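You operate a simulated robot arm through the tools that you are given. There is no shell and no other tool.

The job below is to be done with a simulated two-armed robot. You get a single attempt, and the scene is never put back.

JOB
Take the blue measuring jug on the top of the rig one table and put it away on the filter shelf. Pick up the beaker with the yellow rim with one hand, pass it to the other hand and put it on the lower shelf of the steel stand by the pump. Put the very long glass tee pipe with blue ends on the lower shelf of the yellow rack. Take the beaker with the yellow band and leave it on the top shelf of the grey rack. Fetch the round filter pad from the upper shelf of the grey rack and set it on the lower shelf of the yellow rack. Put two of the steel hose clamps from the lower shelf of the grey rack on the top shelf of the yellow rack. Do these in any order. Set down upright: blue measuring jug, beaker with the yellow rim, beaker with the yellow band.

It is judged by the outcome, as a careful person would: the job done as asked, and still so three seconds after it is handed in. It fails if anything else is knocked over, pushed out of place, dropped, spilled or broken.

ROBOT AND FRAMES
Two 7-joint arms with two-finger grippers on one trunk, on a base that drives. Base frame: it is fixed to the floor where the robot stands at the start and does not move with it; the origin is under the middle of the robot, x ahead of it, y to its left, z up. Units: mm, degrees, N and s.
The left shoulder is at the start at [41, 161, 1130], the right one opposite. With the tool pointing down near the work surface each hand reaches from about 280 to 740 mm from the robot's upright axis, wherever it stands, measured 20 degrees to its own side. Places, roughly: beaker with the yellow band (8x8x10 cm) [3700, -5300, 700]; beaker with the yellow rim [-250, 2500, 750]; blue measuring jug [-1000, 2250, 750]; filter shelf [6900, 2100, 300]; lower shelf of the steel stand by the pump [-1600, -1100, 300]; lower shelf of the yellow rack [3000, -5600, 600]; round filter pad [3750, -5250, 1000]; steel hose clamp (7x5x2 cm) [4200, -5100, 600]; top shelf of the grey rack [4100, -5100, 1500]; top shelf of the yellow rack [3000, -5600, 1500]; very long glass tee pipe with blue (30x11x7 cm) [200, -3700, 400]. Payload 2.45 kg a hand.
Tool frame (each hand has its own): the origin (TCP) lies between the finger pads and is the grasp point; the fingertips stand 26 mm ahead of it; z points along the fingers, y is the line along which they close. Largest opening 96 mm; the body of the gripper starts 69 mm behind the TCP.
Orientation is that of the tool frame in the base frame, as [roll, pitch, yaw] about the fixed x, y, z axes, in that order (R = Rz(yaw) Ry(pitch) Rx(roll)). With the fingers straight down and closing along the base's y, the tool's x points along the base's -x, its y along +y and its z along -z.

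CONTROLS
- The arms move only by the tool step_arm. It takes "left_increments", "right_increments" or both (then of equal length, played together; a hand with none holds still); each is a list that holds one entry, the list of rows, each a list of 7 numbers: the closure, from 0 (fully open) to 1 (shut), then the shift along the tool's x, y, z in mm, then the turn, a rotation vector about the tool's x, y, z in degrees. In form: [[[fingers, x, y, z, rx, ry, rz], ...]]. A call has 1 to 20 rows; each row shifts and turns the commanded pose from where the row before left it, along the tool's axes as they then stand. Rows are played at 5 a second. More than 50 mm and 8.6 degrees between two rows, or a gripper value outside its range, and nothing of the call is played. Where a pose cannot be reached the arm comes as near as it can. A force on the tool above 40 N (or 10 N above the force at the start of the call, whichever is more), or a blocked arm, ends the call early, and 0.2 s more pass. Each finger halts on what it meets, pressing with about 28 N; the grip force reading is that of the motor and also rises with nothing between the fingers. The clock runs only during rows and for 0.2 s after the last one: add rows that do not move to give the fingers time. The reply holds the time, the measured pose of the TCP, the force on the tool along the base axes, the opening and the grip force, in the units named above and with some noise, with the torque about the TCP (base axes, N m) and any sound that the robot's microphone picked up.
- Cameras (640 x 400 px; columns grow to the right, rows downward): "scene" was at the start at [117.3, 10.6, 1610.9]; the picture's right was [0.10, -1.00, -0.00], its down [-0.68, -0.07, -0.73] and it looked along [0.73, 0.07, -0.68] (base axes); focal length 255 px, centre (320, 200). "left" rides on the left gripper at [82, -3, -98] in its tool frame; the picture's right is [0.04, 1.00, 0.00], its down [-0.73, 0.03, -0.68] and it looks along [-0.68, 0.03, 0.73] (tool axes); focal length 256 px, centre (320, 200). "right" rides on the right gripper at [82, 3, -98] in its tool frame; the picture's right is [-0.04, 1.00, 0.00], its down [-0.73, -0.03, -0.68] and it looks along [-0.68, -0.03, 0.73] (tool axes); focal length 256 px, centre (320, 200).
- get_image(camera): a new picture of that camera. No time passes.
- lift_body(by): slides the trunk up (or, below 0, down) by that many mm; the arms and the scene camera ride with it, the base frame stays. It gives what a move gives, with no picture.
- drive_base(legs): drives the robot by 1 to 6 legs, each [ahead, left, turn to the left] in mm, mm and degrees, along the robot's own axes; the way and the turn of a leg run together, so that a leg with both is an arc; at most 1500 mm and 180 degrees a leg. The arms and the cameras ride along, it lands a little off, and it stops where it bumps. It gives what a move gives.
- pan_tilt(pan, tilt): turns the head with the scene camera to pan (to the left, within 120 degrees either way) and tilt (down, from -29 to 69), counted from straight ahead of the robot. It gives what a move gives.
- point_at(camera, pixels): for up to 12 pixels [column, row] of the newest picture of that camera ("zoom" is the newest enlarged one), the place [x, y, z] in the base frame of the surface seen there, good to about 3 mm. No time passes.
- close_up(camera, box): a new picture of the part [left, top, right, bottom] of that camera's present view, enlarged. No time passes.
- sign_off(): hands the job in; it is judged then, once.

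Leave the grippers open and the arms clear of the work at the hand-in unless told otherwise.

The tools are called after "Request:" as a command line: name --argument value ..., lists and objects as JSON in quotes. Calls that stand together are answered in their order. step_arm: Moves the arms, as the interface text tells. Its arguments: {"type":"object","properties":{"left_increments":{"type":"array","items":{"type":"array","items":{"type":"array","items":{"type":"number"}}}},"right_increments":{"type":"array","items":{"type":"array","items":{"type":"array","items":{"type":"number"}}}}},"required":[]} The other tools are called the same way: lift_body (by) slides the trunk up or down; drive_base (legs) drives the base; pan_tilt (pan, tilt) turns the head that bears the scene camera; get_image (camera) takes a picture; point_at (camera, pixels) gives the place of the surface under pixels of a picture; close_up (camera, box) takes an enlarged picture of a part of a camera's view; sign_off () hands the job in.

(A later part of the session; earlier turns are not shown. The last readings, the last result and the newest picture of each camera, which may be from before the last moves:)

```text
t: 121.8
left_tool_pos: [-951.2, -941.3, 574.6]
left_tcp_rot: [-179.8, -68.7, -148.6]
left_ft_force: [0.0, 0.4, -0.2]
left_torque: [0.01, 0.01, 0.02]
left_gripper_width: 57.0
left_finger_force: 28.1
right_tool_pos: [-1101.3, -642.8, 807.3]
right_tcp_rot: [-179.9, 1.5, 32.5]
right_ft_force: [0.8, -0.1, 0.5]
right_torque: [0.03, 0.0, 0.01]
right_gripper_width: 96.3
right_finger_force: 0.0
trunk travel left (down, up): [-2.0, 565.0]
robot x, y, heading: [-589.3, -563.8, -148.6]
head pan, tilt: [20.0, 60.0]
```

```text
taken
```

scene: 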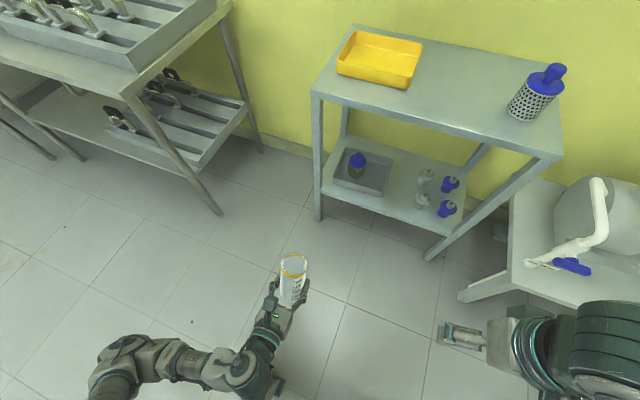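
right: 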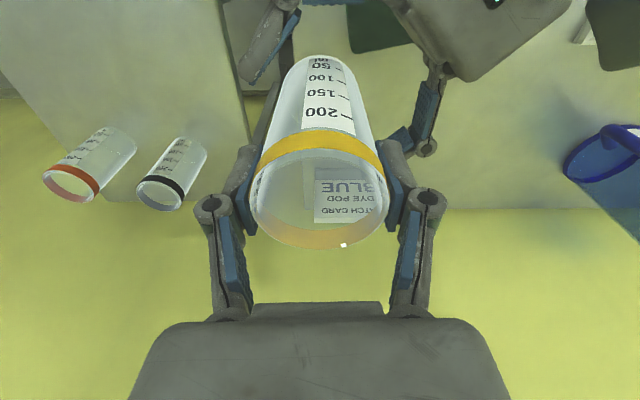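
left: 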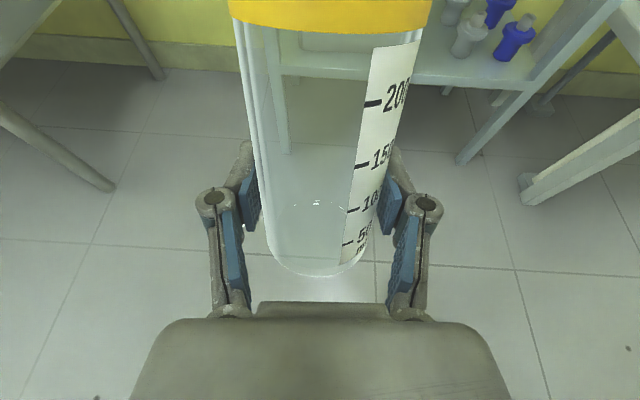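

Tilted but held. I'll zoom into the lower shelf from here to measure the free spot between tray and tees.

Request:
close_up --camera "scene" --box '[310, 130, 480, 250]'

```text
3.33 times, centred on (395, 190) of scene
```

zoom: 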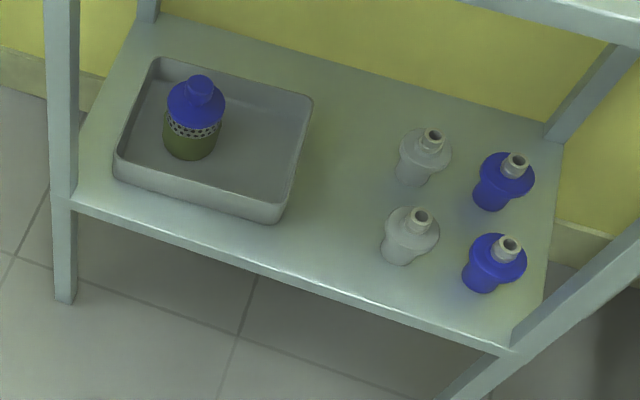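

Request:
point_at --camera "zoom" --pixels '[[280, 218], [312, 102], [385, 258], [400, 180], [78, 208], [500, 350], [340, 200], [335, 240], [360, 150], [405, 225], [425, 155], [118, 180]]'

```text
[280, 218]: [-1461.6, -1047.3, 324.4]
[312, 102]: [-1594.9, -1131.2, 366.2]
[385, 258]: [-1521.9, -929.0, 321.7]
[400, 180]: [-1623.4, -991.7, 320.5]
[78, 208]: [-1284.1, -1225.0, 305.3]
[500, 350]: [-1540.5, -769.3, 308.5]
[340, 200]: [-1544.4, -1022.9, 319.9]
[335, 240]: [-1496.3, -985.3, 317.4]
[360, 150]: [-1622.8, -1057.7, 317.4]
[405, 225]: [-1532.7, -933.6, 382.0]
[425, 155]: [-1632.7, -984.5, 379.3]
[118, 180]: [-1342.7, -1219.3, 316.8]
```

Free gap on the lower shelf lies between tray (right edge s≈262) and grey tees (s≈385); target spot about (-1497,-997), shelf z 318. First level the left hand (pitch up 21°) in place.

Request:
step_arm --left_increments '[[[1, 0, 0, 0, 0, 5.3, 0], [1, 0, 0, 0, 0, 5.3, 0], [1, 0, 0, 0, 0, 5.3, 0], [1, 0, 0, 0, 0, 5.3, 0], [1, 0, 0, 0, 0, 0, 0], [1, 0, 0, 0, 0, 0, 0]]]'

Request:
get_image --camera "scene"

```text
t: 123.2
left_tool_pos: [-950.7, -940.2, 574.2]
left_tcp_rot: [-78.4, -89.9, 110.0]
left_ft_force: [-0.4, 0.0, 0.3]
left_torque: [-0.04, 0.01, -0.02]
left_gripper_width: 56.7
left_finger_force: 28.0
right_tool_pos: [-1102.6, -642.9, 807.5]
right_tcp_rot: [-179.9, 1.5, 32.4]
right_ft_force: [0.6, -0.2, 0.7]
right_torque: [-0.04, 0.02, -0.03]
right_gripper_width: 96.2
right_finger_force: 0.1
trunk travel left (down, up): [-2.0, 565.0]
robot x, y, heading: [-588.8, -565.9, -148.6]
head pan, tilt: [20.0, 60.0]
```

```text
taken
```

scene: 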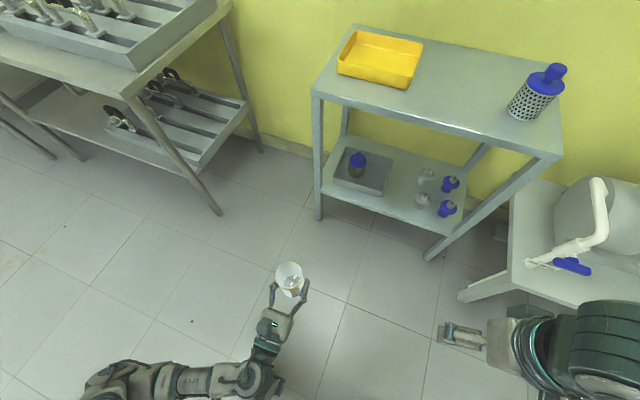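

Level now. Test lowering in free space by 150 mm to z≈424.

Request:
step_arm --left_increments '[[[1, -30, 0, 0, 0, 0, 0], [1, -30, 0, 0, 0, 0, 0], [1, -30, 0, 0, 0, 0, 0], [1, -30, 0, 0, 0, 0, 0], [1, -30, 0, 0, 0, 0, 0], [1, 0, 0, 0, 0, 0, 0]]]'

Request:
get_image --camera "scene"

```text
t: 124.6
left_tool_pos: [-950.2, -943.0, 426.6]
left_tcp_rot: [-97.9, -89.9, 129.3]
left_ft_force: [0.1, 0.3, 0.2]
left_torque: [0.01, 0.03, -0.02]
left_gripper_width: 56.9
left_finger_force: 27.6
right_tool_pos: [-1103.2, -642.5, 807.3]
right_tcp_rot: [-180.0, 1.5, 32.3]
right_ft_force: [1.0, -0.2, -0.1]
right_torque: [0.0, -0.03, 0.01]
right_gripper_width: 95.8
right_finger_force: 0.0
trunk travel left (down, up): [-2.0, 565.0]
robot x, y, heading: [-589.5, -559.8, -148.7]
head pan, tilt: [20.0, 60.0]
```

```text
taken
```

scene: 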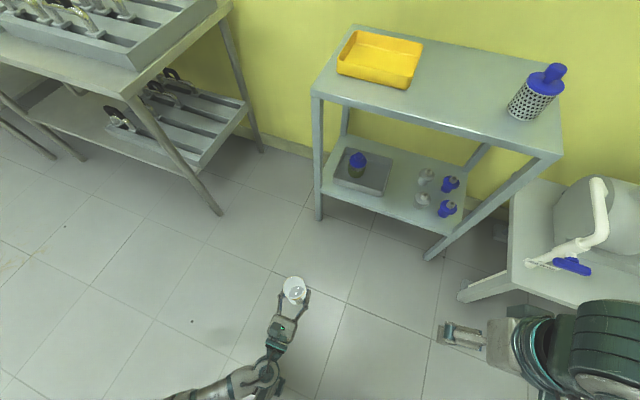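

Reached. Check the beaker in the hand with the left camera.

Request:
get_image --camera "left"

Request:
close_up --camera "scene" --box '[240, 260, 340, 330]'

```text
taken
```

left: 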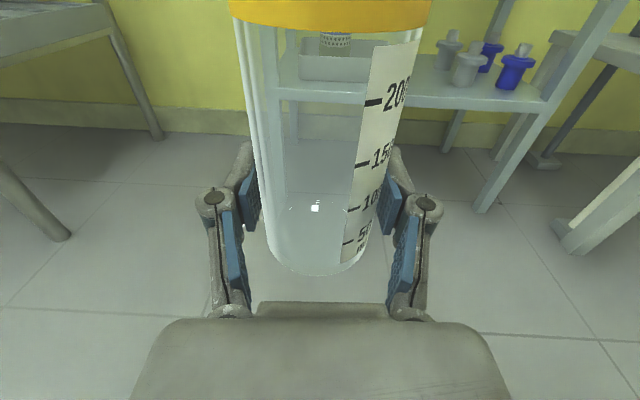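

```text
5.71 times, centred on (290, 295) of scene
```

zoom: 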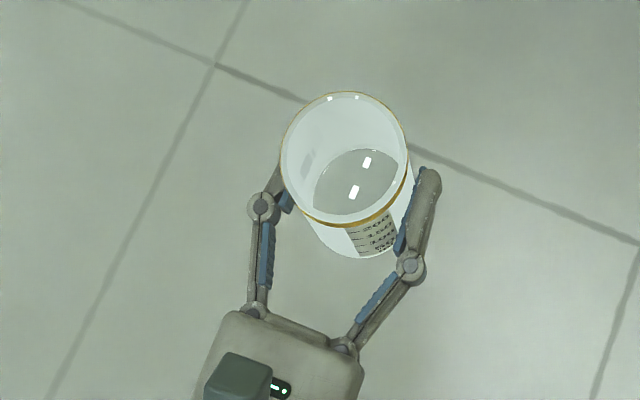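

The beaker sits fine in the hand. Before driving in, I'll check the pump table region on the right where my right elbow would pass.

Request:
pan_tilt --pan -25 --tilt 35

Request:
get_image --camera "scene"

```text
t: 125.8
left_tool_pos: [-949.9, -942.6, 426.6]
left_tcp_rot: [-92.7, -89.9, 124.3]
left_ft_force: [0.6, 0.0, 0.4]
left_torque: [0.01, 0.0, 0.0]
left_gripper_width: 56.8
left_finger_force: 28.2
right_tool_pos: [-1102.7, -641.7, 806.3]
right_tcp_rot: [-180.0, 1.5, 32.4]
right_ft_force: [-0.1, 0.3, 0.1]
right_torque: [0.0, 0.02, 0.0]
right_gripper_width: 95.8
right_finger_force: 0.0
trunk travel left (down, up): [-2.0, 565.0]
robot x, y, heading: [-588.9, -560.5, -148.6]
head pan, tilt: [-25.0, 35.0]
```

```text
taken
```

scene: 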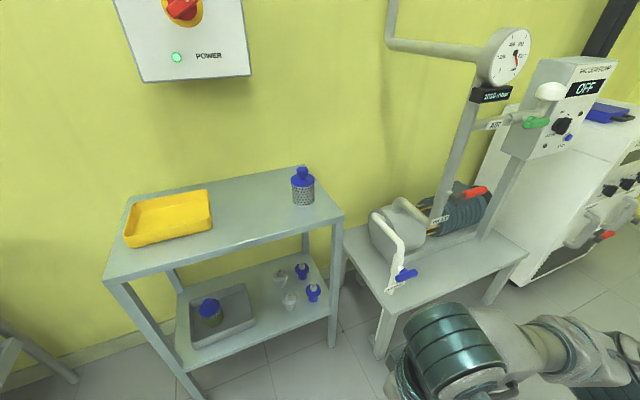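

Request:
point_at --camera "scene" --pixels '[[388, 312], [500, 265], [400, 262], [378, 215], [440, 170], [520, 120], [570, 90], [508, 55], [470, 200], [380, 350], [395, 285], [522, 250]]'

```text
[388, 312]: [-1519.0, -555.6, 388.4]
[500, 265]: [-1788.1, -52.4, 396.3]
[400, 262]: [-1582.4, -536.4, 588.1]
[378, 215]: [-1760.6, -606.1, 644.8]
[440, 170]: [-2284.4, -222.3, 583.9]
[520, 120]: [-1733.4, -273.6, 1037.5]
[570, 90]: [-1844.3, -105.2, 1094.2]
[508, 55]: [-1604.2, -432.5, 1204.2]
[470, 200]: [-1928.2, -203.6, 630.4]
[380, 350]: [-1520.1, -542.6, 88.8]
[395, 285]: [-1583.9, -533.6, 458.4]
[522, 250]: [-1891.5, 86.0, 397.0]
```

The gauge pole at about (-1604,-432,1204) would be in the way of my right elbow. I'll tuck the right arm: bring the right hand up and to the middle (fwd ~420, lateral ~0, z≈1000).

Request:
step_arm --right_increments '[[[0, 0, 0, -39, 0, 0, 0], [0, 0, 0, -39, 0, 0, 0], [0, 0, 0, -39, 0, 0, 0], [0, 0, 0, -39, 0, 0, 0], [0, 0, 0, -39, 0, 0, 0], [0, 12, 36, 0, 0, 0, 0], [0, 12, 36, 0, 0, 0, 0], [0, 12, 36, 0, 0, 0, 0], [0, 12, 36, 0, 0, 0, 0], [0, 12, 36, 0, 0, 0, 0], [0, 0, 0, 0, 0, 0, 0]]]'

Request:
pan_tilt --pan 0 --tilt 60

Request:
get_image --camera "scene"

```text
t: 128.2
left_tool_pos: [-949.0, -943.5, 426.3]
left_tcp_rot: [-109.4, -90.0, 141.0]
left_ft_force: [-0.3, -0.1, -0.3]
left_torque: [0.03, 0.01, -0.04]
left_gripper_width: 57.1
left_finger_force: 27.5
right_tool_pos: [-949.5, -767.9, 974.8]
right_tcp_rot: [-179.9, 1.5, 32.4]
right_ft_force: [1.4, 0.4, -1.2]
right_torque: [0.0, 0.01, 0.01]
right_gripper_width: 96.3
right_finger_force: 0.1
right hand out of reach, approached as far as the arm can: row 5
trunk travel left (down, up): [-2.0, 565.0]
robot x, y, heading: [-589.3, -560.9, -148.8]
head pan, tilt: [-25.0, 35.0]
```

```text
t: 129.1
left_tool_pos: [-949.5, -941.6, 426.4]
left_tcp_rot: [82.8, -90.0, -51.2]
left_ft_force: [0.3, 1.1, 0.3]
left_torque: [-0.03, 0.0, -0.03]
left_gripper_width: 56.9
left_finger_force: 28.0
right_tool_pos: [-950.1, -767.1, 975.2]
right_tcp_rot: [-179.9, 1.5, 32.4]
right_ft_force: [0.6, -0.3, 0.0]
right_torque: [0.03, 0.01, -0.01]
right_gripper_width: 95.9
right_finger_force: 0.0
trunk travel left (down, up): [-2.0, 565.0]
robot x, y, heading: [-590.8, -561.8, -148.8]
head pan, tilt: [0.0, 60.0]
```

```text
taken
```

scene: 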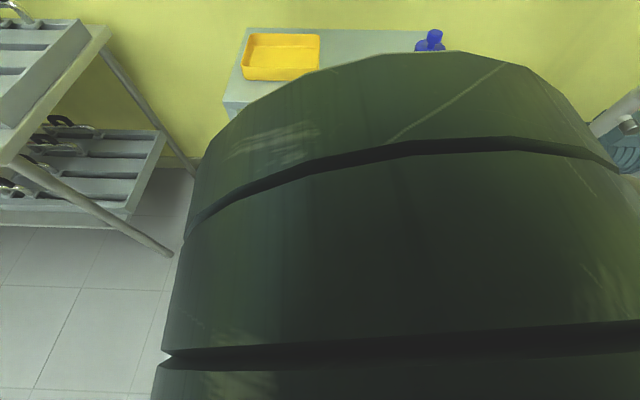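

That blocks the head view, but the left camera can guide. I'll check where the right elbow is now (pan right).

Request:
pan_tilt --pan -75 --tilt 50

Request:
get_image --camera "scene"

Request:
get_image --camera "left"

```text
t: 130.5
left_tool_pos: [-949.5, -943.3, 425.5]
left_tcp_rot: [74.0, -90.0, -42.4]
left_ft_force: [-0.1, 0.1, 0.2]
left_torque: [0.02, -0.01, 0.02]
left_gripper_width: 56.9
left_finger_force: 27.9
right_tool_pos: [-951.7, -767.5, 975.5]
right_tcp_rot: [-179.9, 1.5, 32.4]
right_ft_force: [0.3, 0.6, 0.4]
right_torque: [0.0, 0.01, -0.01]
right_gripper_width: 95.8
right_finger_force: 0.1
trunk travel left (down, up): [-2.0, 565.0]
robot x, y, heading: [-591.6, -563.6, -148.6]
head pan, tilt: [-75.0, 50.0]
```

```text
taken
```

scene: 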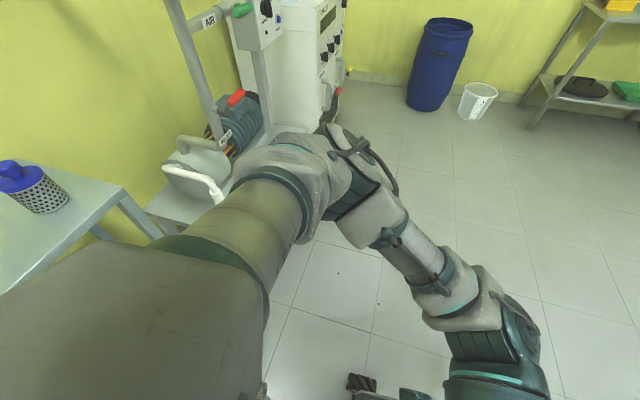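

```text
taken
```

left: 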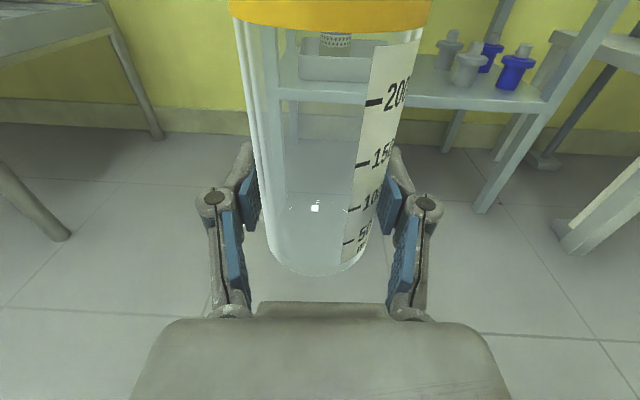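

Request:
point_at --camera "scene" --pixels '[[340, 150], [385, 160], [300, 150], [205, 90], [215, 125], [395, 190], [240, 60], [190, 60], [520, 330]]'

```text
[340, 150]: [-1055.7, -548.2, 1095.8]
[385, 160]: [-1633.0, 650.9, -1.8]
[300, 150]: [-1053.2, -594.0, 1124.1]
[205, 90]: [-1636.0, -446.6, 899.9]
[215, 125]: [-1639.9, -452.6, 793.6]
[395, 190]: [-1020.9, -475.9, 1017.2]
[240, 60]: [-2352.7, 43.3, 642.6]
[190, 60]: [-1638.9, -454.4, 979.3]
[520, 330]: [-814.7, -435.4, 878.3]
```

Right elbow now reaches only ~320 mm to the side; the gauge pole stands at (-1638,-450). Check the left arm's elbow as well.

Request:
pan_tilt --pan 60 --tilt 65

Request:
get_image --camera "scene"

```text
t: 132.7
left_tool_pos: [-948.8, -942.5, 426.4]
left_tcp_rot: [37.8, -90.0, -6.4]
left_ft_force: [0.0, 0.3, -0.3]
left_torque: [-0.01, 0.0, 0.02]
left_gripper_width: 56.6
left_finger_force: 28.1
right_tool_pos: [-949.0, -769.4, 972.1]
right_tcp_rot: [-179.2, 1.3, 32.4]
right_ft_force: [0.7, 0.0, -1.0]
right_torque: [-0.03, 0.03, 0.03]
right_gripper_width: 95.9
right_finger_force: 0.1
trunk travel left (down, up): [-2.0, 565.0]
robot x, y, heading: [-595.0, -561.7, -148.8]
head pan, tilt: [60.0, 65.0]
```

```text
taken
```

scene: 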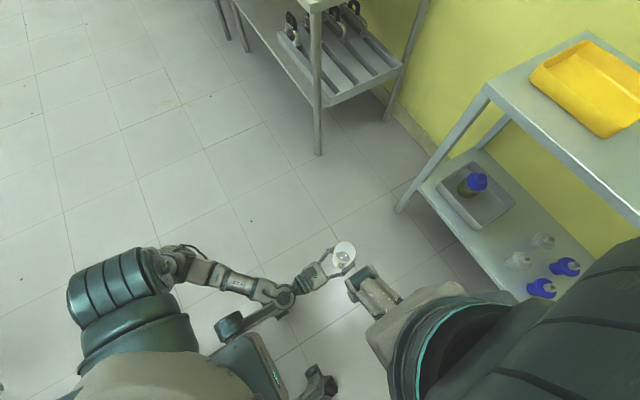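

Request:
point_at --camera "scene" --pixels '[[170, 262], [210, 268], [260, 288], [285, 295], [225, 330], [318, 385], [310, 270], [317, 155], [398, 210]]'

```text
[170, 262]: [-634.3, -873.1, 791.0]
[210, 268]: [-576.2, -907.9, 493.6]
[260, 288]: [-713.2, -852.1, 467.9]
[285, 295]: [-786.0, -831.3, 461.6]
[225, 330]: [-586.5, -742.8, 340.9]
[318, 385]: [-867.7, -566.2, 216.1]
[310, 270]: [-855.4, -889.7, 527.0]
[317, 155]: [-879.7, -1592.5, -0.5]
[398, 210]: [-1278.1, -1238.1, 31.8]
```

Both arms clear. I'll turn right 19° to heading ≈ −168 so the right elbow stays away from the gauge pole, then go forward ~318 and left ~98.

Request:
drive_base --legs '[[0, 0, -19.3]]'

```text
t: 134.2
left_tool_pos: [-1054.6, -802.0, 426.4]
left_tcp_rot: [-38.3, -89.9, 50.4]
left_ft_force: [-0.3, 0.1, -0.1]
left_torque: [-0.02, 0.06, -0.01]
left_gripper_width: 56.7
left_finger_force: 27.7
right_tool_pos: [-998.6, -638.6, 971.8]
right_tcp_rot: [-179.2, 1.3, 13.0]
right_ft_force: [0.2, 0.1, 0.5]
right_torque: [-0.03, 0.04, 0.0]
right_gripper_width: 95.9
right_finger_force: 0.0
trunk travel left (down, up): [-2.0, 565.0]
robot x, y, heading: [-592.9, -559.7, -168.1]
head pan, tilt: [60.0, 65.0]
```

Hand must travel 473 forward and 100 left. Do 300 forward and 100 left, then look.

Request:
drive_base --legs '[[300, 100, 0]]'

Request:
get_image --camera "left"

Request:
get_image --camera "scene"

```text
t: 136.3
left_tool_pos: [-1325.9, -967.5, 429.0]
left_tcp_rot: [-19.1, -89.9, 31.6]
left_ft_force: [-1.2, 0.2, 0.0]
left_torque: [-0.01, 0.03, -0.01]
left_gripper_width: 56.9
left_finger_force: 28.0
right_tool_pos: [-1269.6, -801.0, 972.3]
right_tcp_rot: [-179.0, 1.3, 13.3]
right_ft_force: [-0.1, -0.4, -0.1]
right_torque: [-0.04, -0.03, -0.02]
right_gripper_width: 96.0
right_finger_force: 0.0
trunk travel left (down, up): [-2.0, 565.0]
robot x, y, heading: [-861.2, -724.3, -167.3]
head pan, tilt: [60.0, 65.0]
```

```text
taken
```

left: 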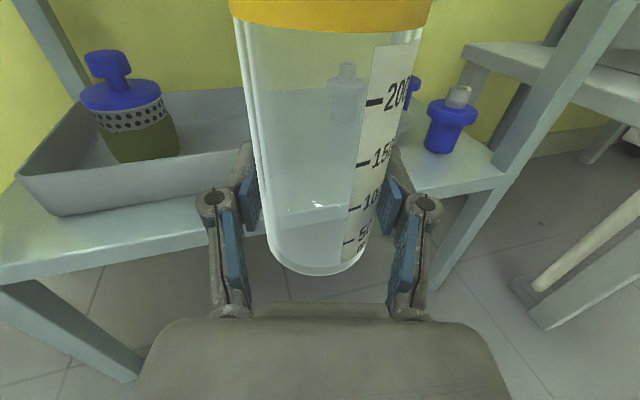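

```text
taken
```

scene: 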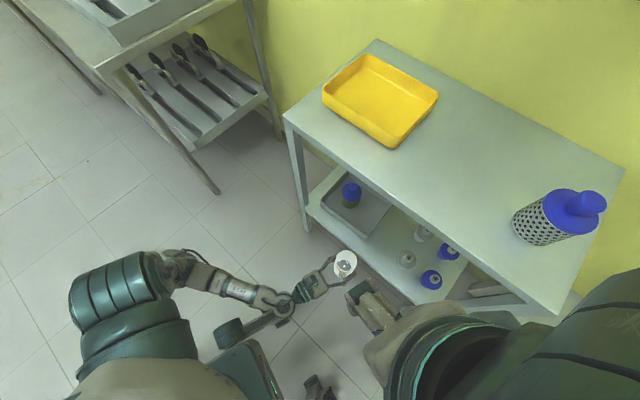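

Left camera shows the gap between tray and tees ahead. Drive forward 170 and right 9 (beaker bottom is ~67 mm above the shelf).

Request:
drive_base --legs '[[168, -9, 0]]'

Request:
get_image --camera "left"

Request:
get_image --camera "scene"

```text
t: 137.7
left_tool_pos: [-1487.6, -995.9, 431.7]
left_tcp_rot: [-5.1, -89.5, 17.9]
left_ft_force: [-0.2, 0.3, 0.3]
left_torque: [-0.01, 0.02, -0.04]
left_gripper_width: 56.7
left_finger_force: 28.0
right_tool_pos: [-1430.5, -830.9, 971.4]
right_tcp_rot: [-178.7, 1.4, 13.5]
right_ft_force: [0.6, 0.7, 1.0]
right_torque: [-0.01, -0.02, 0.01]
right_gripper_width: 96.0
right_finger_force: 0.0
trunk travel left (down, up): [-2.0, 565.0]
robot x, y, heading: [-1031.4, -750.9, -167.3]
head pan, tilt: [60.0, 65.0]
```

```text
taken
```

left: 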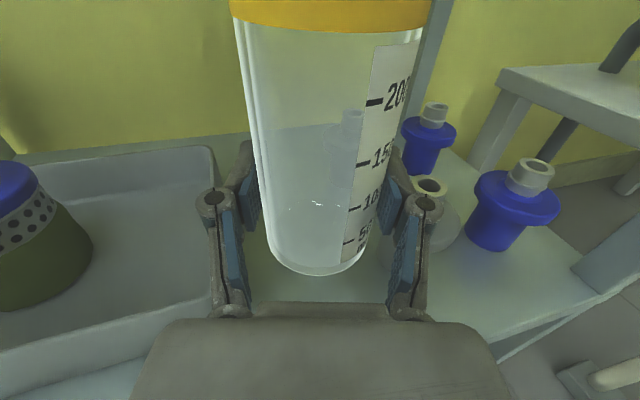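

```text
taken
```

scene: 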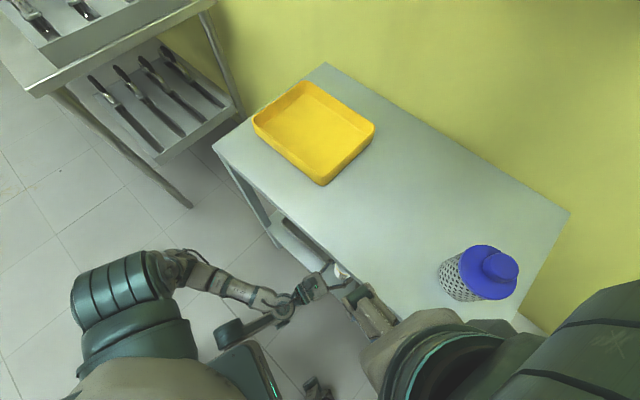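

The beaker is positioned over the gap (s≈319, d≈66). Lower it: 60 mm first.

Request:
step_arm --left_increments '[[[1, -20, 0, 0, 0, 0, 0], [1, -20, 0, 0, 0, 0, 0], [1, -20, 0, 0, 0, 0, 0], [1, 0, 0, 0, 0, 0, 0]]]'

Request:
get_image --camera "left"

```text
t: 138.7
left_tool_pos: [-1486.3, -996.2, 372.2]
left_tcp_rot: [-0.5, -89.2, 13.3]
left_ft_force: [0.2, 0.1, -0.8]
left_torque: [-0.02, 0.01, -0.01]
left_gripper_width: 56.9
left_finger_force: 27.7
right_tool_pos: [-1427.7, -830.0, 972.3]
right_tcp_rot: [-178.4, 1.2, 13.1]
right_ft_force: [-0.5, -0.6, 0.4]
right_torque: [-0.02, 0.03, -0.04]
right_gripper_width: 95.9
right_finger_force: 0.0
trunk travel left (down, up): [-2.0, 565.0]
robot x, y, heading: [-1030.8, -750.0, -167.3]
head pan, tilt: [60.0, 65.0]
```

```text
taken
```

left: 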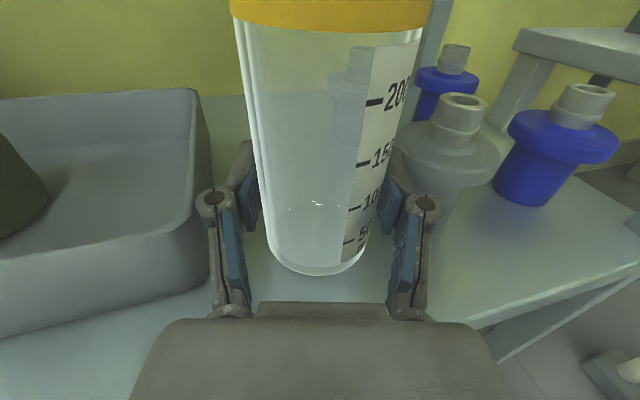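

Tight but balanced. I'll measure the tee flange and tray edges from this camera.

Request:
point_at --camera "left" --pixels '[[402, 160], [420, 180], [440, 215], [470, 185], [203, 150], [210, 260], [195, 100], [480, 310], [60, 360], [275, 260]]'

```text
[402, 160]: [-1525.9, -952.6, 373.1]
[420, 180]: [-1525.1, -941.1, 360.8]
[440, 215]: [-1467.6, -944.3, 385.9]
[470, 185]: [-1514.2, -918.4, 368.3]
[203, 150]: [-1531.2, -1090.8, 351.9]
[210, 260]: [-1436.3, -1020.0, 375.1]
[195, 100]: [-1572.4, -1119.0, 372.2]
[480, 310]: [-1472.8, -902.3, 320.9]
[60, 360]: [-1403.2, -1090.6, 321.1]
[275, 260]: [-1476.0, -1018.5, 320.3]
```

Tee flange edge is only ~12 mm from the right fingertip. Turning the hand 15° left (square to the stand) gives more room on that side; do that before lowering the last bit.

Request:
step_arm --left_increments '[[[1, 0, 0, 0, 5, 0, 0], [1, 0, 0, 0, 5, 0, 0], [1, 0, 0, 0, 5, 0, 0], [1, 0, 0, 0, 0, 0, 0], [1, 0, 0, 0, 0, 0, 0]]]'

Request:
get_image --camera "left"

```text
t: 139.9
left_tool_pos: [-1486.7, -995.3, 373.8]
left_tcp_rot: [10.2, -89.2, 17.7]
left_ft_force: [0.9, -0.3, -0.3]
left_torque: [-0.03, -0.05, -0.03]
left_gripper_width: 57.1
left_finger_force: 28.1
right_tool_pos: [-1427.6, -828.8, 971.5]
right_tcp_rot: [-178.6, 1.2, 13.0]
right_ft_force: [0.7, -0.8, -0.5]
right_torque: [0.01, 0.01, -0.02]
right_gripper_width: 96.0
right_finger_force: 0.0
trunk travel left (down, up): [-2.0, 565.0]
robot x, y, heading: [-1027.1, -751.8, -167.2]
head pan, tilt: [60.0, 65.0]
```

```text
taken
```

left: 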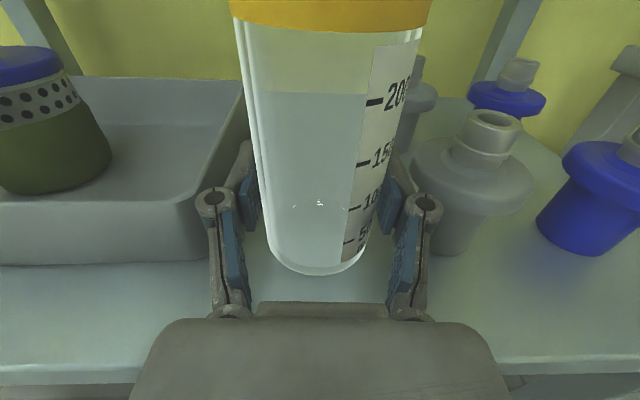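

Now square with the stand. Lower slowly by 11 mm in small rows and read the force.

Request:
step_arm --left_increments '[[[1, -4, 0, 0, 0, 0, 0], [1, -4, 0, 0, 0, 0, 0], [1, -2, 0, 0, 0, 0, 0], [1, 0, 0, 0, 0, 0, 0]]]'

```text
t: 140.9
left_tool_pos: [-1486.5, -996.3, 363.9]
left_tcp_rot: [12.7, -89.1, 15.1]
left_ft_force: [0.3, -0.2, -0.4]
left_torque: [0.03, 0.02, -0.02]
left_gripper_width: 56.5
left_finger_force: 28.3
right_tool_pos: [-1427.4, -828.5, 971.4]
right_tcp_rot: [-178.6, 1.1, 13.1]
right_ft_force: [0.0, -0.2, -0.5]
right_torque: [0.0, 0.01, 0.02]
right_gripper_width: 95.9
right_finger_force: 0.0
trunk travel left (down, up): [-2.0, 565.0]
robot x, y, heading: [-1025.8, -752.2, -167.2]
head pan, tilt: [60.0, 65.0]
```

Request:
step_arm --left_increments '[[[1, -2, 0, 0, 0, 0, 0], [1, -1.5, 0, 0, 0, 0, 0], [1, 0, 0, 0, 0, 0, 0]]]'

```text
t: 141.7
left_tool_pos: [-1486.3, -994.8, 361.1]
left_tcp_rot: [11.0, -89.1, 16.9]
left_ft_force: [1.0, -0.3, 5.0]
left_torque: [0.09, -0.16, 0.0]
left_gripper_width: 56.5
left_finger_force: 27.8
right_tool_pos: [-1427.1, -830.6, 973.8]
right_tcp_rot: [-178.6, 1.3, 13.1]
right_ft_force: [0.8, -0.1, 0.1]
right_torque: [0.02, -0.01, -0.01]
right_gripper_width: 95.8
right_finger_force: 0.2
trunk travel left (down, up): [-2.0, 565.0]
robot x, y, heading: [-1028.3, -753.1, -167.2]
head pan, tilt: [60.0, 65.0]
```

Contact (5 N up) at z=361. One more mm, then open just a little (to ~72 mm).

Request:
step_arm --left_increments '[[[1, -0.7, 0, 0, 0, 0, 0], [0.38, 0, 0, 0, 0, 0, 0], [0.34, 0, 0, 0, 0, 0, 0], [0.3, 0, 0, 0, 0, 0, 0], [0.26, 0, 0, 0, 0, 0, 0], [0.26, 0, 0, 0, 0, 0, 0]]]'

Request:
get_image --camera "left"

```text
t: 143.1
left_tool_pos: [-1487.1, -995.2, 360.0]
left_tcp_rot: [11.3, -89.2, 16.5]
left_ft_force: [-0.2, 0.8, 0.3]
left_torque: [0.03, 0.0, 0.0]
left_gripper_width: 71.0
left_finger_force: 0.0
right_tool_pos: [-1427.2, -828.9, 972.1]
right_tcp_rot: [-178.5, 1.1, 13.1]
right_ft_force: [0.1, 1.1, -0.2]
right_torque: [0.01, -0.02, -0.01]
right_gripper_width: 96.0
right_finger_force: 0.0
trunk travel left (down, up): [-2.0, 565.0]
robot x, y, heading: [-1029.2, -753.1, -167.2]
head pan, tilt: [60.0, 65.0]
```

```text
taken
```

left: 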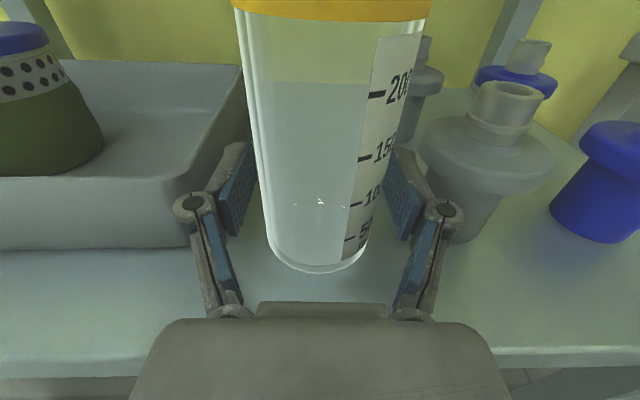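

Released; the beaker stands on the shelf. Retreat along the tool axis 90 mm with the arm.

Request:
step_arm --left_increments '[[[0.26, 0, 0, -15, 0, 0, 0], [0.26, 0, 0, -20, 0, 0, 0], [0.26, 0, 0, -20, 0, 0, 0], [0.26, 0, 0, -20, 0, 0, 0], [0.26, 0, 0, -15, 0, 0, 0], [0.26, 0, 0, 0, 0, 0, 0]]]'

Request:
get_image --camera "left"

```text
t: 144.7
left_tool_pos: [-1448.2, -989.1, 387.5]
left_tcp_rot: [5.8, -83.1, 24.5]
left_ft_force: [0.6, -0.8, -0.3]
left_torque: [0.01, 0.01, -0.02]
left_gripper_width: 71.4
left_finger_force: 0.1
right_tool_pos: [-1427.1, -827.5, 969.7]
right_tcp_rot: [-178.5, 0.8, 12.6]
right_ft_force: [1.1, 0.3, 0.3]
right_torque: [-0.01, 0.05, -0.03]
right_gripper_width: 96.1
right_finger_force: 0.0
trunk travel left (down, up): [-2.0, 565.0]
robot x, y, heading: [-1030.9, -747.6, -167.5]
head pan, tilt: [60.0, 65.0]
stopped in row 6 (left hand): the arm was blocked; the commanded pose is now the measured one
```

```text
taken
```

left: 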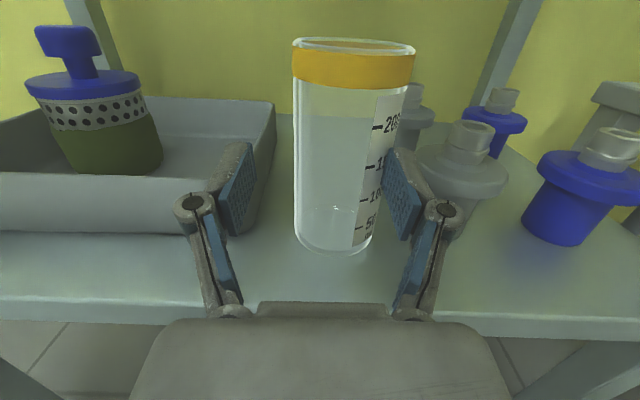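

The arm was blocked by my own base after ~40 mm and the hand shifted. The beaker stands; I'll measure it relative to the fingers before moving again.

Request:
point_at --camera "left" --pixels '[[296, 65], [354, 72], [412, 65], [340, 42], [385, 170], [395, 215], [425, 195], [245, 165], [390, 120], [380, 150]]'

Request:
get_image --camera "scene"

```text
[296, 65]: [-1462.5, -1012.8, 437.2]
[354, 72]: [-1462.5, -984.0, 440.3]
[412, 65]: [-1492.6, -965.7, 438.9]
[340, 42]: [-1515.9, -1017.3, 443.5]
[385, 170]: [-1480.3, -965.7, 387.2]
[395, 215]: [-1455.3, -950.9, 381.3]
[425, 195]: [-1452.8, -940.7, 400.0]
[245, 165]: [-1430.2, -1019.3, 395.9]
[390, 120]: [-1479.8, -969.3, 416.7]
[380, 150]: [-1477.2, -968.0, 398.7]
```

```text
taken
```

scene: 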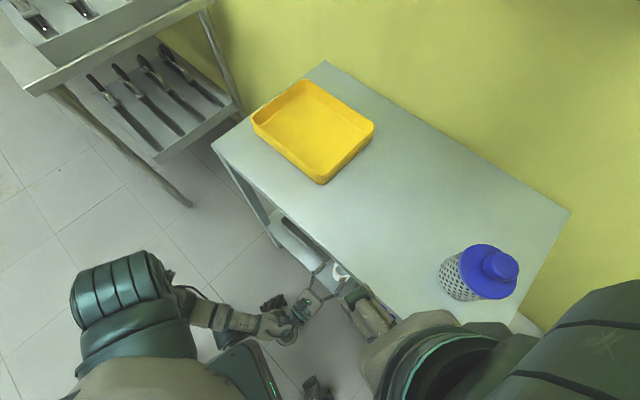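

The beaker hasn't moved (centre ≈(-1489,-994)). Backing straight out along the tool axis is free of contact, so I'll drive the base back 142 and right 45 (= along the hand's axis).

Request:
drive_base --legs '[[-142, -45, 0]]'

Request:
get_image --camera "left"

```text
t: 146.1
left_tool_pos: [-1318.3, -916.8, 387.1]
left_tcp_rot: [5.7, -83.3, 24.6]
left_ft_force: [-1.3, -0.4, 0.9]
left_torque: [0.01, 0.01, 0.01]
left_gripper_width: 71.1
left_finger_force: 0.0
right_tool_pos: [-1297.9, -759.3, 971.6]
right_tcp_rot: [-178.4, 0.8, 12.7]
right_ft_force: [0.2, 0.1, -0.2]
right_torque: [0.06, 0.01, -0.01]
right_gripper_width: 95.9
right_finger_force: 0.0
trunk travel left (down, up): [-2.0, 565.0]
robot x, y, heading: [-900.2, -674.7, -167.2]
head pan, tilt: [60.0, 65.0]
```

```text
taken
```

left: 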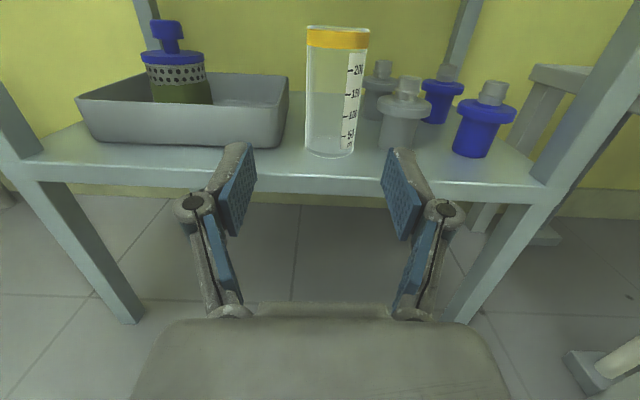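

The beaker stands upright on the lower shelf, tray and tees untouched. Back off more, then raise the trunk to its original height.

Request:
drive_base --legs '[[-450, 0, 0]]'

Request:
lift_body --by 298

Request:
pan_tilt --pan 20 --tilt 60

Request:
get_image --camera "scene"

```text
t: 148.9
left_tool_pos: [-867.6, -812.6, 389.7]
left_tcp_rot: [4.4, -82.8, 25.5]
left_ft_force: [0.2, 0.2, 0.0]
left_torque: [0.02, 0.0, -0.04]
left_gripper_width: 71.2
left_finger_force: 0.1
right_tool_pos: [-848.2, -651.5, 972.4]
right_tcp_rot: [-178.5, 0.6, 12.0]
right_ft_force: [0.7, 0.4, -0.2]
right_torque: [-0.01, 0.0, 0.02]
right_gripper_width: 96.0
right_finger_force: 0.0
trunk travel left (down, up): [-2.0, 565.0]
robot x, y, heading: [-451.6, -574.6, -167.6]
head pan, tilt: [60.0, 65.0]
```

```text
t: 151.8
left_tool_pos: [-867.0, -812.7, 690.4]
left_tcp_rot: [4.4, -82.6, 25.6]
left_ft_force: [0.6, 0.8, -0.6]
left_torque: [0.02, 0.02, -0.01]
left_gripper_width: 71.1
left_finger_force: 0.0
right_tool_pos: [-842.6, -650.8, 1271.0]
right_tcp_rot: [-178.6, 0.8, 11.9]
right_ft_force: [0.7, -0.3, -0.4]
right_torque: [0.0, 0.0, 0.03]
right_gripper_width: 96.2
right_finger_force: 0.0
trunk travel left (down, up): [-300.0, 267.0]
robot x, y, heading: [-450.1, -577.6, -167.2]
head pan, tilt: [60.0, 65.0]
```

```text
t: 152.9
left_tool_pos: [-865.8, -813.5, 689.9]
left_tcp_rot: [4.4, -82.5, 25.6]
left_ft_force: [0.1, 0.3, -1.1]
left_torque: [0.01, 0.04, -0.01]
left_gripper_width: 70.6
left_finger_force: 0.1
right_tool_pos: [-843.3, -651.8, 1272.6]
right_tcp_rot: [-178.5, 0.8, 12.0]
right_ft_force: [0.1, 0.7, 1.4]
right_torque: [-0.01, 0.03, -0.02]
right_gripper_width: 95.9
right_finger_force: 0.2
trunk travel left (down, up): [-300.0, 267.0]
robot x, y, heading: [-453.9, -573.9, -167.7]
head pan, tilt: [20.0, 60.0]
```

```text
taken
```

scene: 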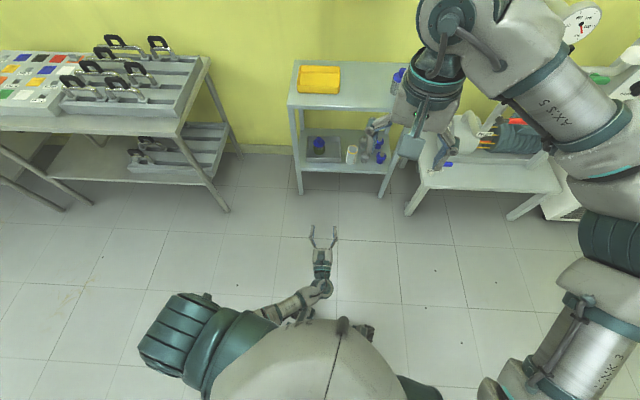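

Restore both arms to travel poses: right hand back out to the right side and lower, left hand up to z≈1040 and level.

Request:
step_arm --left_increments '[[[0, 35, 0, 0, 0, -2.5, 0], [0, 35, 0, 0, 0, -2.5, 0], [0, 35, 0, 0, 0, -2.5, 0], [0, 35, 0, 0, 0, 0, 0], [0, 35, 0, 0, 0, 0, 0], [0, 35, 0, 0, 0, 0, 0], [0, 35, 0, 0, 0, 0, 0], [0, 35, 0, 0, 0, 0, 0], [0, 35, 0, 0, 0, 0, 0], [0, 35, 0, 0, 0, 0, 0], [0, 0, 0, 0, -5, 0, 0], [0, 0, 0, 0, -5, 0, 0], [0, 0, 0, 0, -5, 0, 0]]]' --right_increments '[[[0, -10, -31, 0, 0, 0, 0], [0, -15, -31, 0, 0, 0, 0], [0, -15, -31, 0, 0, 0, 0], [0, -15, -31, 0, 0, 0, 0], [0, -15, -31, 0, 0, 0, 0], [0, -15, -32, 0, 0, 0, 0], [0, 0, 0, 38, 0, 0, 0], [0, 0, 0, 38, 0, 0, 0], [0, 0, 0, 38, 0, 0, 0], [0, 0, 0, 38, 0, 0, 0], [0, 0, 0, 38, 0, 0, 0], [0, 0, 0, 30, 0, 0, 0], [0, 0, 0, 0, -1.5, 0, 0]]]'

Request:
get_image --camera "scene"

```text
t: 155.7
left_tool_pos: [-874.3, -807.3, 1032.5]
left_tcp_rot: [71.9, -89.4, -56.9]
left_ft_force: [-0.5, -0.9, -1.0]
left_torque: [-0.03, 0.02, 0.0]
left_gripper_width: 96.1
left_finger_force: 0.1
left hand out of reach, approached as far as the arm can: row 12, 13
right_tool_pos: [-971.8, -478.6, 1055.2]
right_tcp_rot: [179.9, 0.9, 11.8]
right_ft_force: [0.6, 0.1, 0.3]
right_torque: [0.02, -0.03, 0.0]
right_gripper_width: 96.1
right_finger_force: 0.1
trunk travel left (down, up): [-300.0, 267.0]
robot x, y, heading: [-451.5, -580.6, -167.7]
head pan, tilt: [20.0, 60.0]
```

```text
taken
```

scene: 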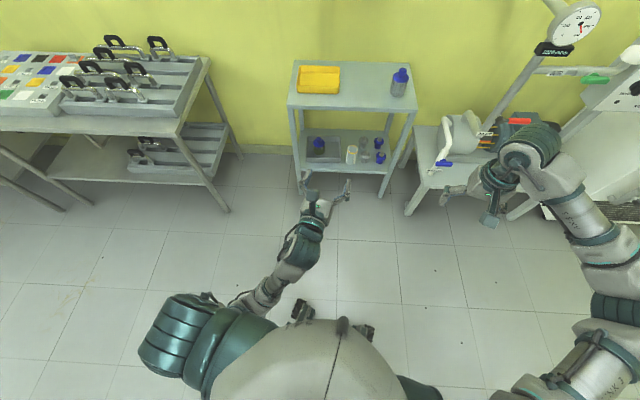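

Arms restored. Now turn right ~73° toward the rig table and drive to a standoff in front of it.

Request:
drive_base --legs '[[0, 0, -72.8]]'

Request:
drive_base --legs '[[760, -400, 0], [760, -400, 0]]'

Request:
pan_tilt --pan 0 --tilt 30

Request:
get_image --camera "scene"

```text
t: 159.2
left_tool_pos: [-800.4, -244.4, 1033.4]
left_tcp_rot: [74.6, -89.5, -131.8]
left_ft_force: [0.3, -0.2, -0.4]
left_torque: [0.0, -0.01, 0.0]
left_gripper_width: 96.0
left_finger_force: 0.1
right_tool_pos: [-518.0, -50.7, 1055.7]
right_tcp_rot: [179.8, 0.8, -60.1]
right_ft_force: [0.3, -0.4, 0.9]
right_torque: [0.02, 0.01, 0.05]
right_gripper_width: 96.5
right_finger_force: 0.0
trunk travel left (down, up): [-300.0, 267.0]
robot x, y, heading: [-452.7, -579.3, 120.3]
head pan, tilt: [20.0, 60.0]
```

```text
t: 168.0
left_tool_pos: [-915.8, 1470.9, 1033.2]
left_tcp_rot: [67.4, -89.3, -123.8]
left_ft_force: [0.1, -0.1, 0.1]
left_torque: [-0.03, -0.03, 0.0]
left_gripper_width: 96.0
left_finger_force: 0.1
right_tool_pos: [-635.4, 1665.5, 1057.8]
right_tcp_rot: [-179.8, 0.9, -59.6]
right_ft_force: [0.5, 0.1, -0.6]
right_torque: [-0.04, -0.02, 0.0]
right_gripper_width: 96.2
right_finger_force: 0.3
trunk travel left (down, up): [-300.0, 267.0]
robot x, y, heading: [-564.2, 1144.2, 120.7]
head pan, tilt: [20.0, 60.0]
```

```text
t: 168.9
left_tool_pos: [-913.2, 1469.6, 1035.3]
left_tcp_rot: [55.3, -89.4, -111.8]
left_ft_force: [0.1, 0.4, -0.2]
left_torque: [0.03, -0.03, 0.0]
left_gripper_width: 96.1
left_finger_force: 0.0
right_tool_pos: [-632.3, 1665.0, 1058.4]
right_tcp_rot: [-180.0, 1.2, -59.7]
right_ft_force: [0.2, 0.3, -0.7]
right_torque: [0.01, 0.03, 0.01]
right_gripper_width: 96.0
right_finger_force: 0.0
trunk travel left (down, up): [-300.0, 267.0]
robot x, y, heading: [-564.1, 1140.6, 120.8]
head pan, tilt: [0.0, 30.0]
```

```text
taken
```

scene: 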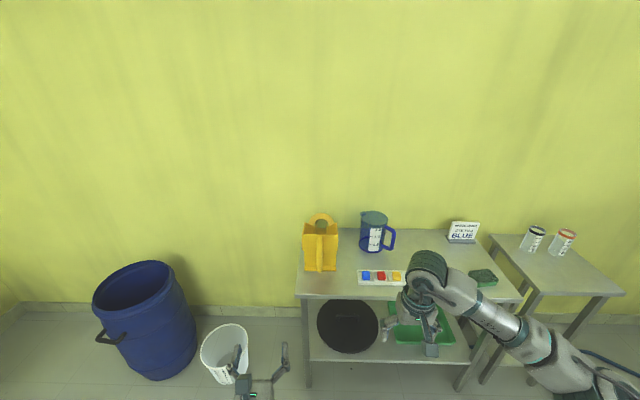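

Now I'll zoom in on the jug and yellow holder to measure heights.

Request:
close_up --camera "scene" --box '[290, 200, 410, 290]'

```text
4.44 times, centred on (350, 245) of scene
```

zoom: 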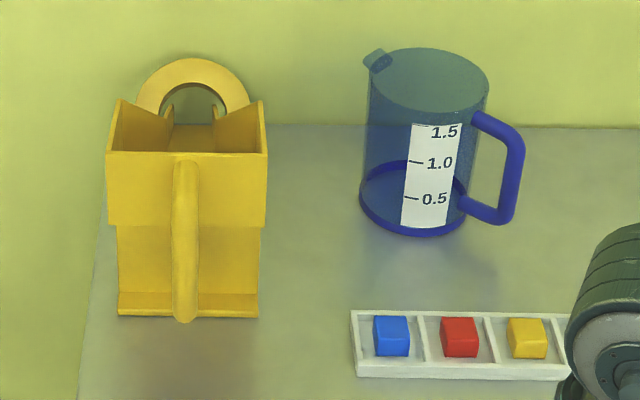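

Request:
point_at --camera "zoom" --pixels '[[437, 128], [415, 220], [480, 118], [515, 160], [500, 218], [485, 70], [430, 52], [372, 75], [258, 105], [195, 65], [240, 180], [375, 57]]'

```text
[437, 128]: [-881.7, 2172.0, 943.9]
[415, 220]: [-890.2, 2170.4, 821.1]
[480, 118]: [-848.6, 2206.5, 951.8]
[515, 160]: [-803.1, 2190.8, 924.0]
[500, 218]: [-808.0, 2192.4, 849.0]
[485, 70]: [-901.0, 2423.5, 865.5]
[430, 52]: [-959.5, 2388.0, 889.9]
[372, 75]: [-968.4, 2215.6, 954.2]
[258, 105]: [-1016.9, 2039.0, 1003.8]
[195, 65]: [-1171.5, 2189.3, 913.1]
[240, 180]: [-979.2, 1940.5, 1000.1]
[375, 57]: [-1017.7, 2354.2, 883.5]
```

The yellow holder is 1004 mm tall, so I'll raise the trunk 120 mm to carry the left hand well above it, and turn the right hand 90° so it can pinch the jug's near wall (fingers closing fore-aft).

Request:
lift_body --by 120

Request:
step_arm --right_increments '[[[0, 0, 0, 0, 0, 0, 8.2], [0, 0, 0, 0, 0, 0, 8.2], [0, 0, 0, 0, 0, 0, 8.2], [0, 0, 0, 0, 0, 0, 8.2], [0, 0, 0, 0, 0, 0, 8.2], [0, 0, 0, 0, 0, 0, 8.2], [0, 0, 0, 0, 0, 0, 8.2], [0, 0, 0, 0, 0, 0, 8.2], [0, 0, 0, 0, 0, 0, 8.2], [0, 0, 0, 0, 0, 0, 8.2], [0, 0, 0, 0, 0, 0, 8], [0, 0, 0, 0, 0, 0, 0]]]'

Request:
get_image --camera "scene"

```text
t: 170.4
left_tool_pos: [-914.1, 1471.0, 1154.6]
left_tcp_rot: [60.0, -89.3, -116.5]
left_ft_force: [-0.7, 0.3, 0.2]
left_torque: [-0.02, -0.04, 0.03]
left_gripper_width: 96.1
left_finger_force: 0.1
right_tool_pos: [-632.6, 1665.5, 1177.6]
right_tcp_rot: [-180.0, 1.1, -59.6]
right_ft_force: [-1.0, 0.4, 0.5]
right_torque: [-0.01, 0.01, 0.02]
right_gripper_width: 95.9
right_finger_force: 0.0
trunk travel left (down, up): [-420.0, 147.0]
robot x, y, heading: [-559.2, 1146.4, 120.6]
head pan, tilt: [0.0, 30.0]
```

```text
t: 173.0
left_tool_pos: [-913.3, 1470.9, 1156.3]
left_tcp_rot: [54.3, -89.3, -110.9]
left_ft_force: [-0.1, -0.3, -0.2]
left_torque: [0.01, -0.03, -0.03]
left_gripper_width: 96.0
left_finger_force: 0.0
right_tool_pos: [-632.6, 1666.2, 1178.9]
right_tcp_rot: [178.8, 0.0, -149.7]
right_ft_force: [-0.5, -0.9, -0.2]
right_torque: [0.0, 0.0, 0.0]
right_gripper_width: 96.0
right_finger_force: 0.0
trunk travel left (down, up): [-420.0, 147.0]
robot x, y, heading: [-564.6, 1147.0, 120.8]
head pan, tilt: [0.0, 30.0]
```

```text
taken
```

scene: 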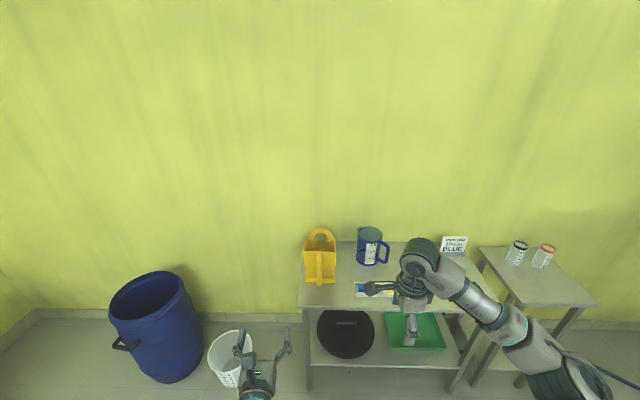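

Right hand is turned (its y is now forward). Drive forward 441 and right 86.

Request:
drive_base --legs '[[436, -86, 0]]'

Request:
pan_tilt --pan -8 --tilt 55

Request:
get_image --camera "scene"

Request:
get_image --camera "right"

```text
t: 175.7
left_tool_pos: [-1063.1, 1886.2, 1156.1]
left_tcp_rot: [53.4, -89.4, -110.0]
left_ft_force: [0.4, 0.3, -0.4]
left_torque: [-0.02, 0.02, 0.02]
left_gripper_width: 96.1
left_finger_force: 0.0
right_tool_pos: [-784.4, 2082.4, 1178.0]
right_tcp_rot: [178.8, 0.0, -149.4]
right_ft_force: [-0.2, 0.6, 0.5]
right_torque: [0.03, 0.0, 0.02]
right_gripper_width: 95.9
right_finger_force: 0.0
trunk travel left (down, up): [-420.0, 147.0]
robot x, y, heading: [-714.1, 1562.9, 121.1]
head pan, tilt: [0.0, 30.0]
```

```text
t: 176.6
left_tool_pos: [-1062.1, 1884.7, 1156.7]
left_tcp_rot: [47.2, -89.2, -103.5]
left_ft_force: [0.1, 0.2, 0.6]
left_torque: [0.0, 0.02, -0.01]
left_gripper_width: 96.0
left_finger_force: 0.1
right_tool_pos: [-782.9, 2080.4, 1180.6]
right_tcp_rot: [178.8, 0.0, -149.4]
right_ft_force: [0.2, -1.0, -0.1]
right_torque: [-0.02, 0.01, -0.04]
right_gripper_width: 95.9
right_finger_force: 0.1
trunk travel left (down, up): [-420.0, 147.0]
robot x, y, heading: [-710.7, 1567.3, 121.2]
head pan, tilt: [-8.0, 55.0]
```

```text
taken
```

scene: 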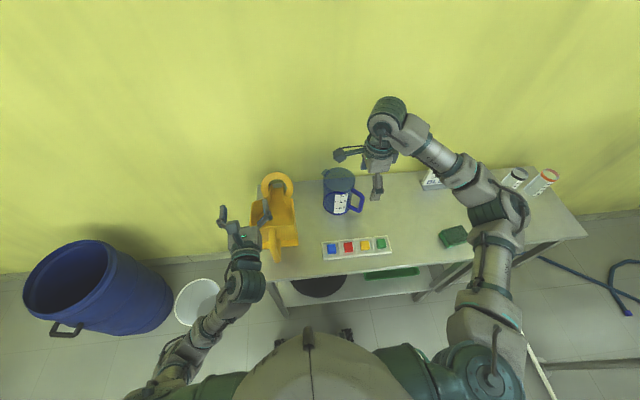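

```text
taken
```

right: 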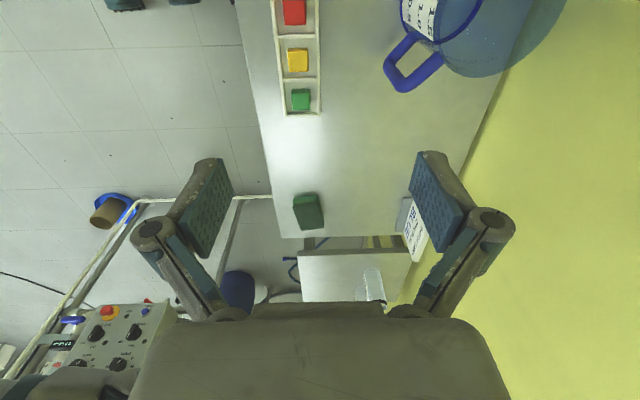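

The jug is at scene (340,190). Zoom in to measure its rim from above.

Request:
close_up --camera "scene" --box '[310, 155, 380, 225]'

```text
5.71 times, centred on (345, 190) of scene
```

zoom: 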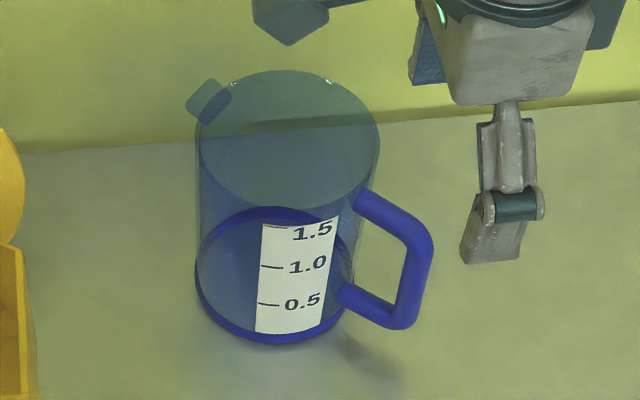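

Request:
point_at --camera "zoom" --pixels '[[300, 225], [268, 228], [335, 220], [270, 325], [320, 320], [200, 280], [265, 340], [365, 200], [425, 240], [390, 320], [285, 215], [210, 310]]'

```text
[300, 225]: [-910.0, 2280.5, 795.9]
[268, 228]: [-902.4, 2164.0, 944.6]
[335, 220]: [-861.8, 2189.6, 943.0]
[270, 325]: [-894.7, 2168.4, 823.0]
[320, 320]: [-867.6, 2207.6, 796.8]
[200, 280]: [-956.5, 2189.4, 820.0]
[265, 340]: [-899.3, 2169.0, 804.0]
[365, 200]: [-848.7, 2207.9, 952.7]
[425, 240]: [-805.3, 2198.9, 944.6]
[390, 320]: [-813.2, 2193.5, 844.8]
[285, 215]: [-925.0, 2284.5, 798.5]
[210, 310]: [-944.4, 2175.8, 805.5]
```

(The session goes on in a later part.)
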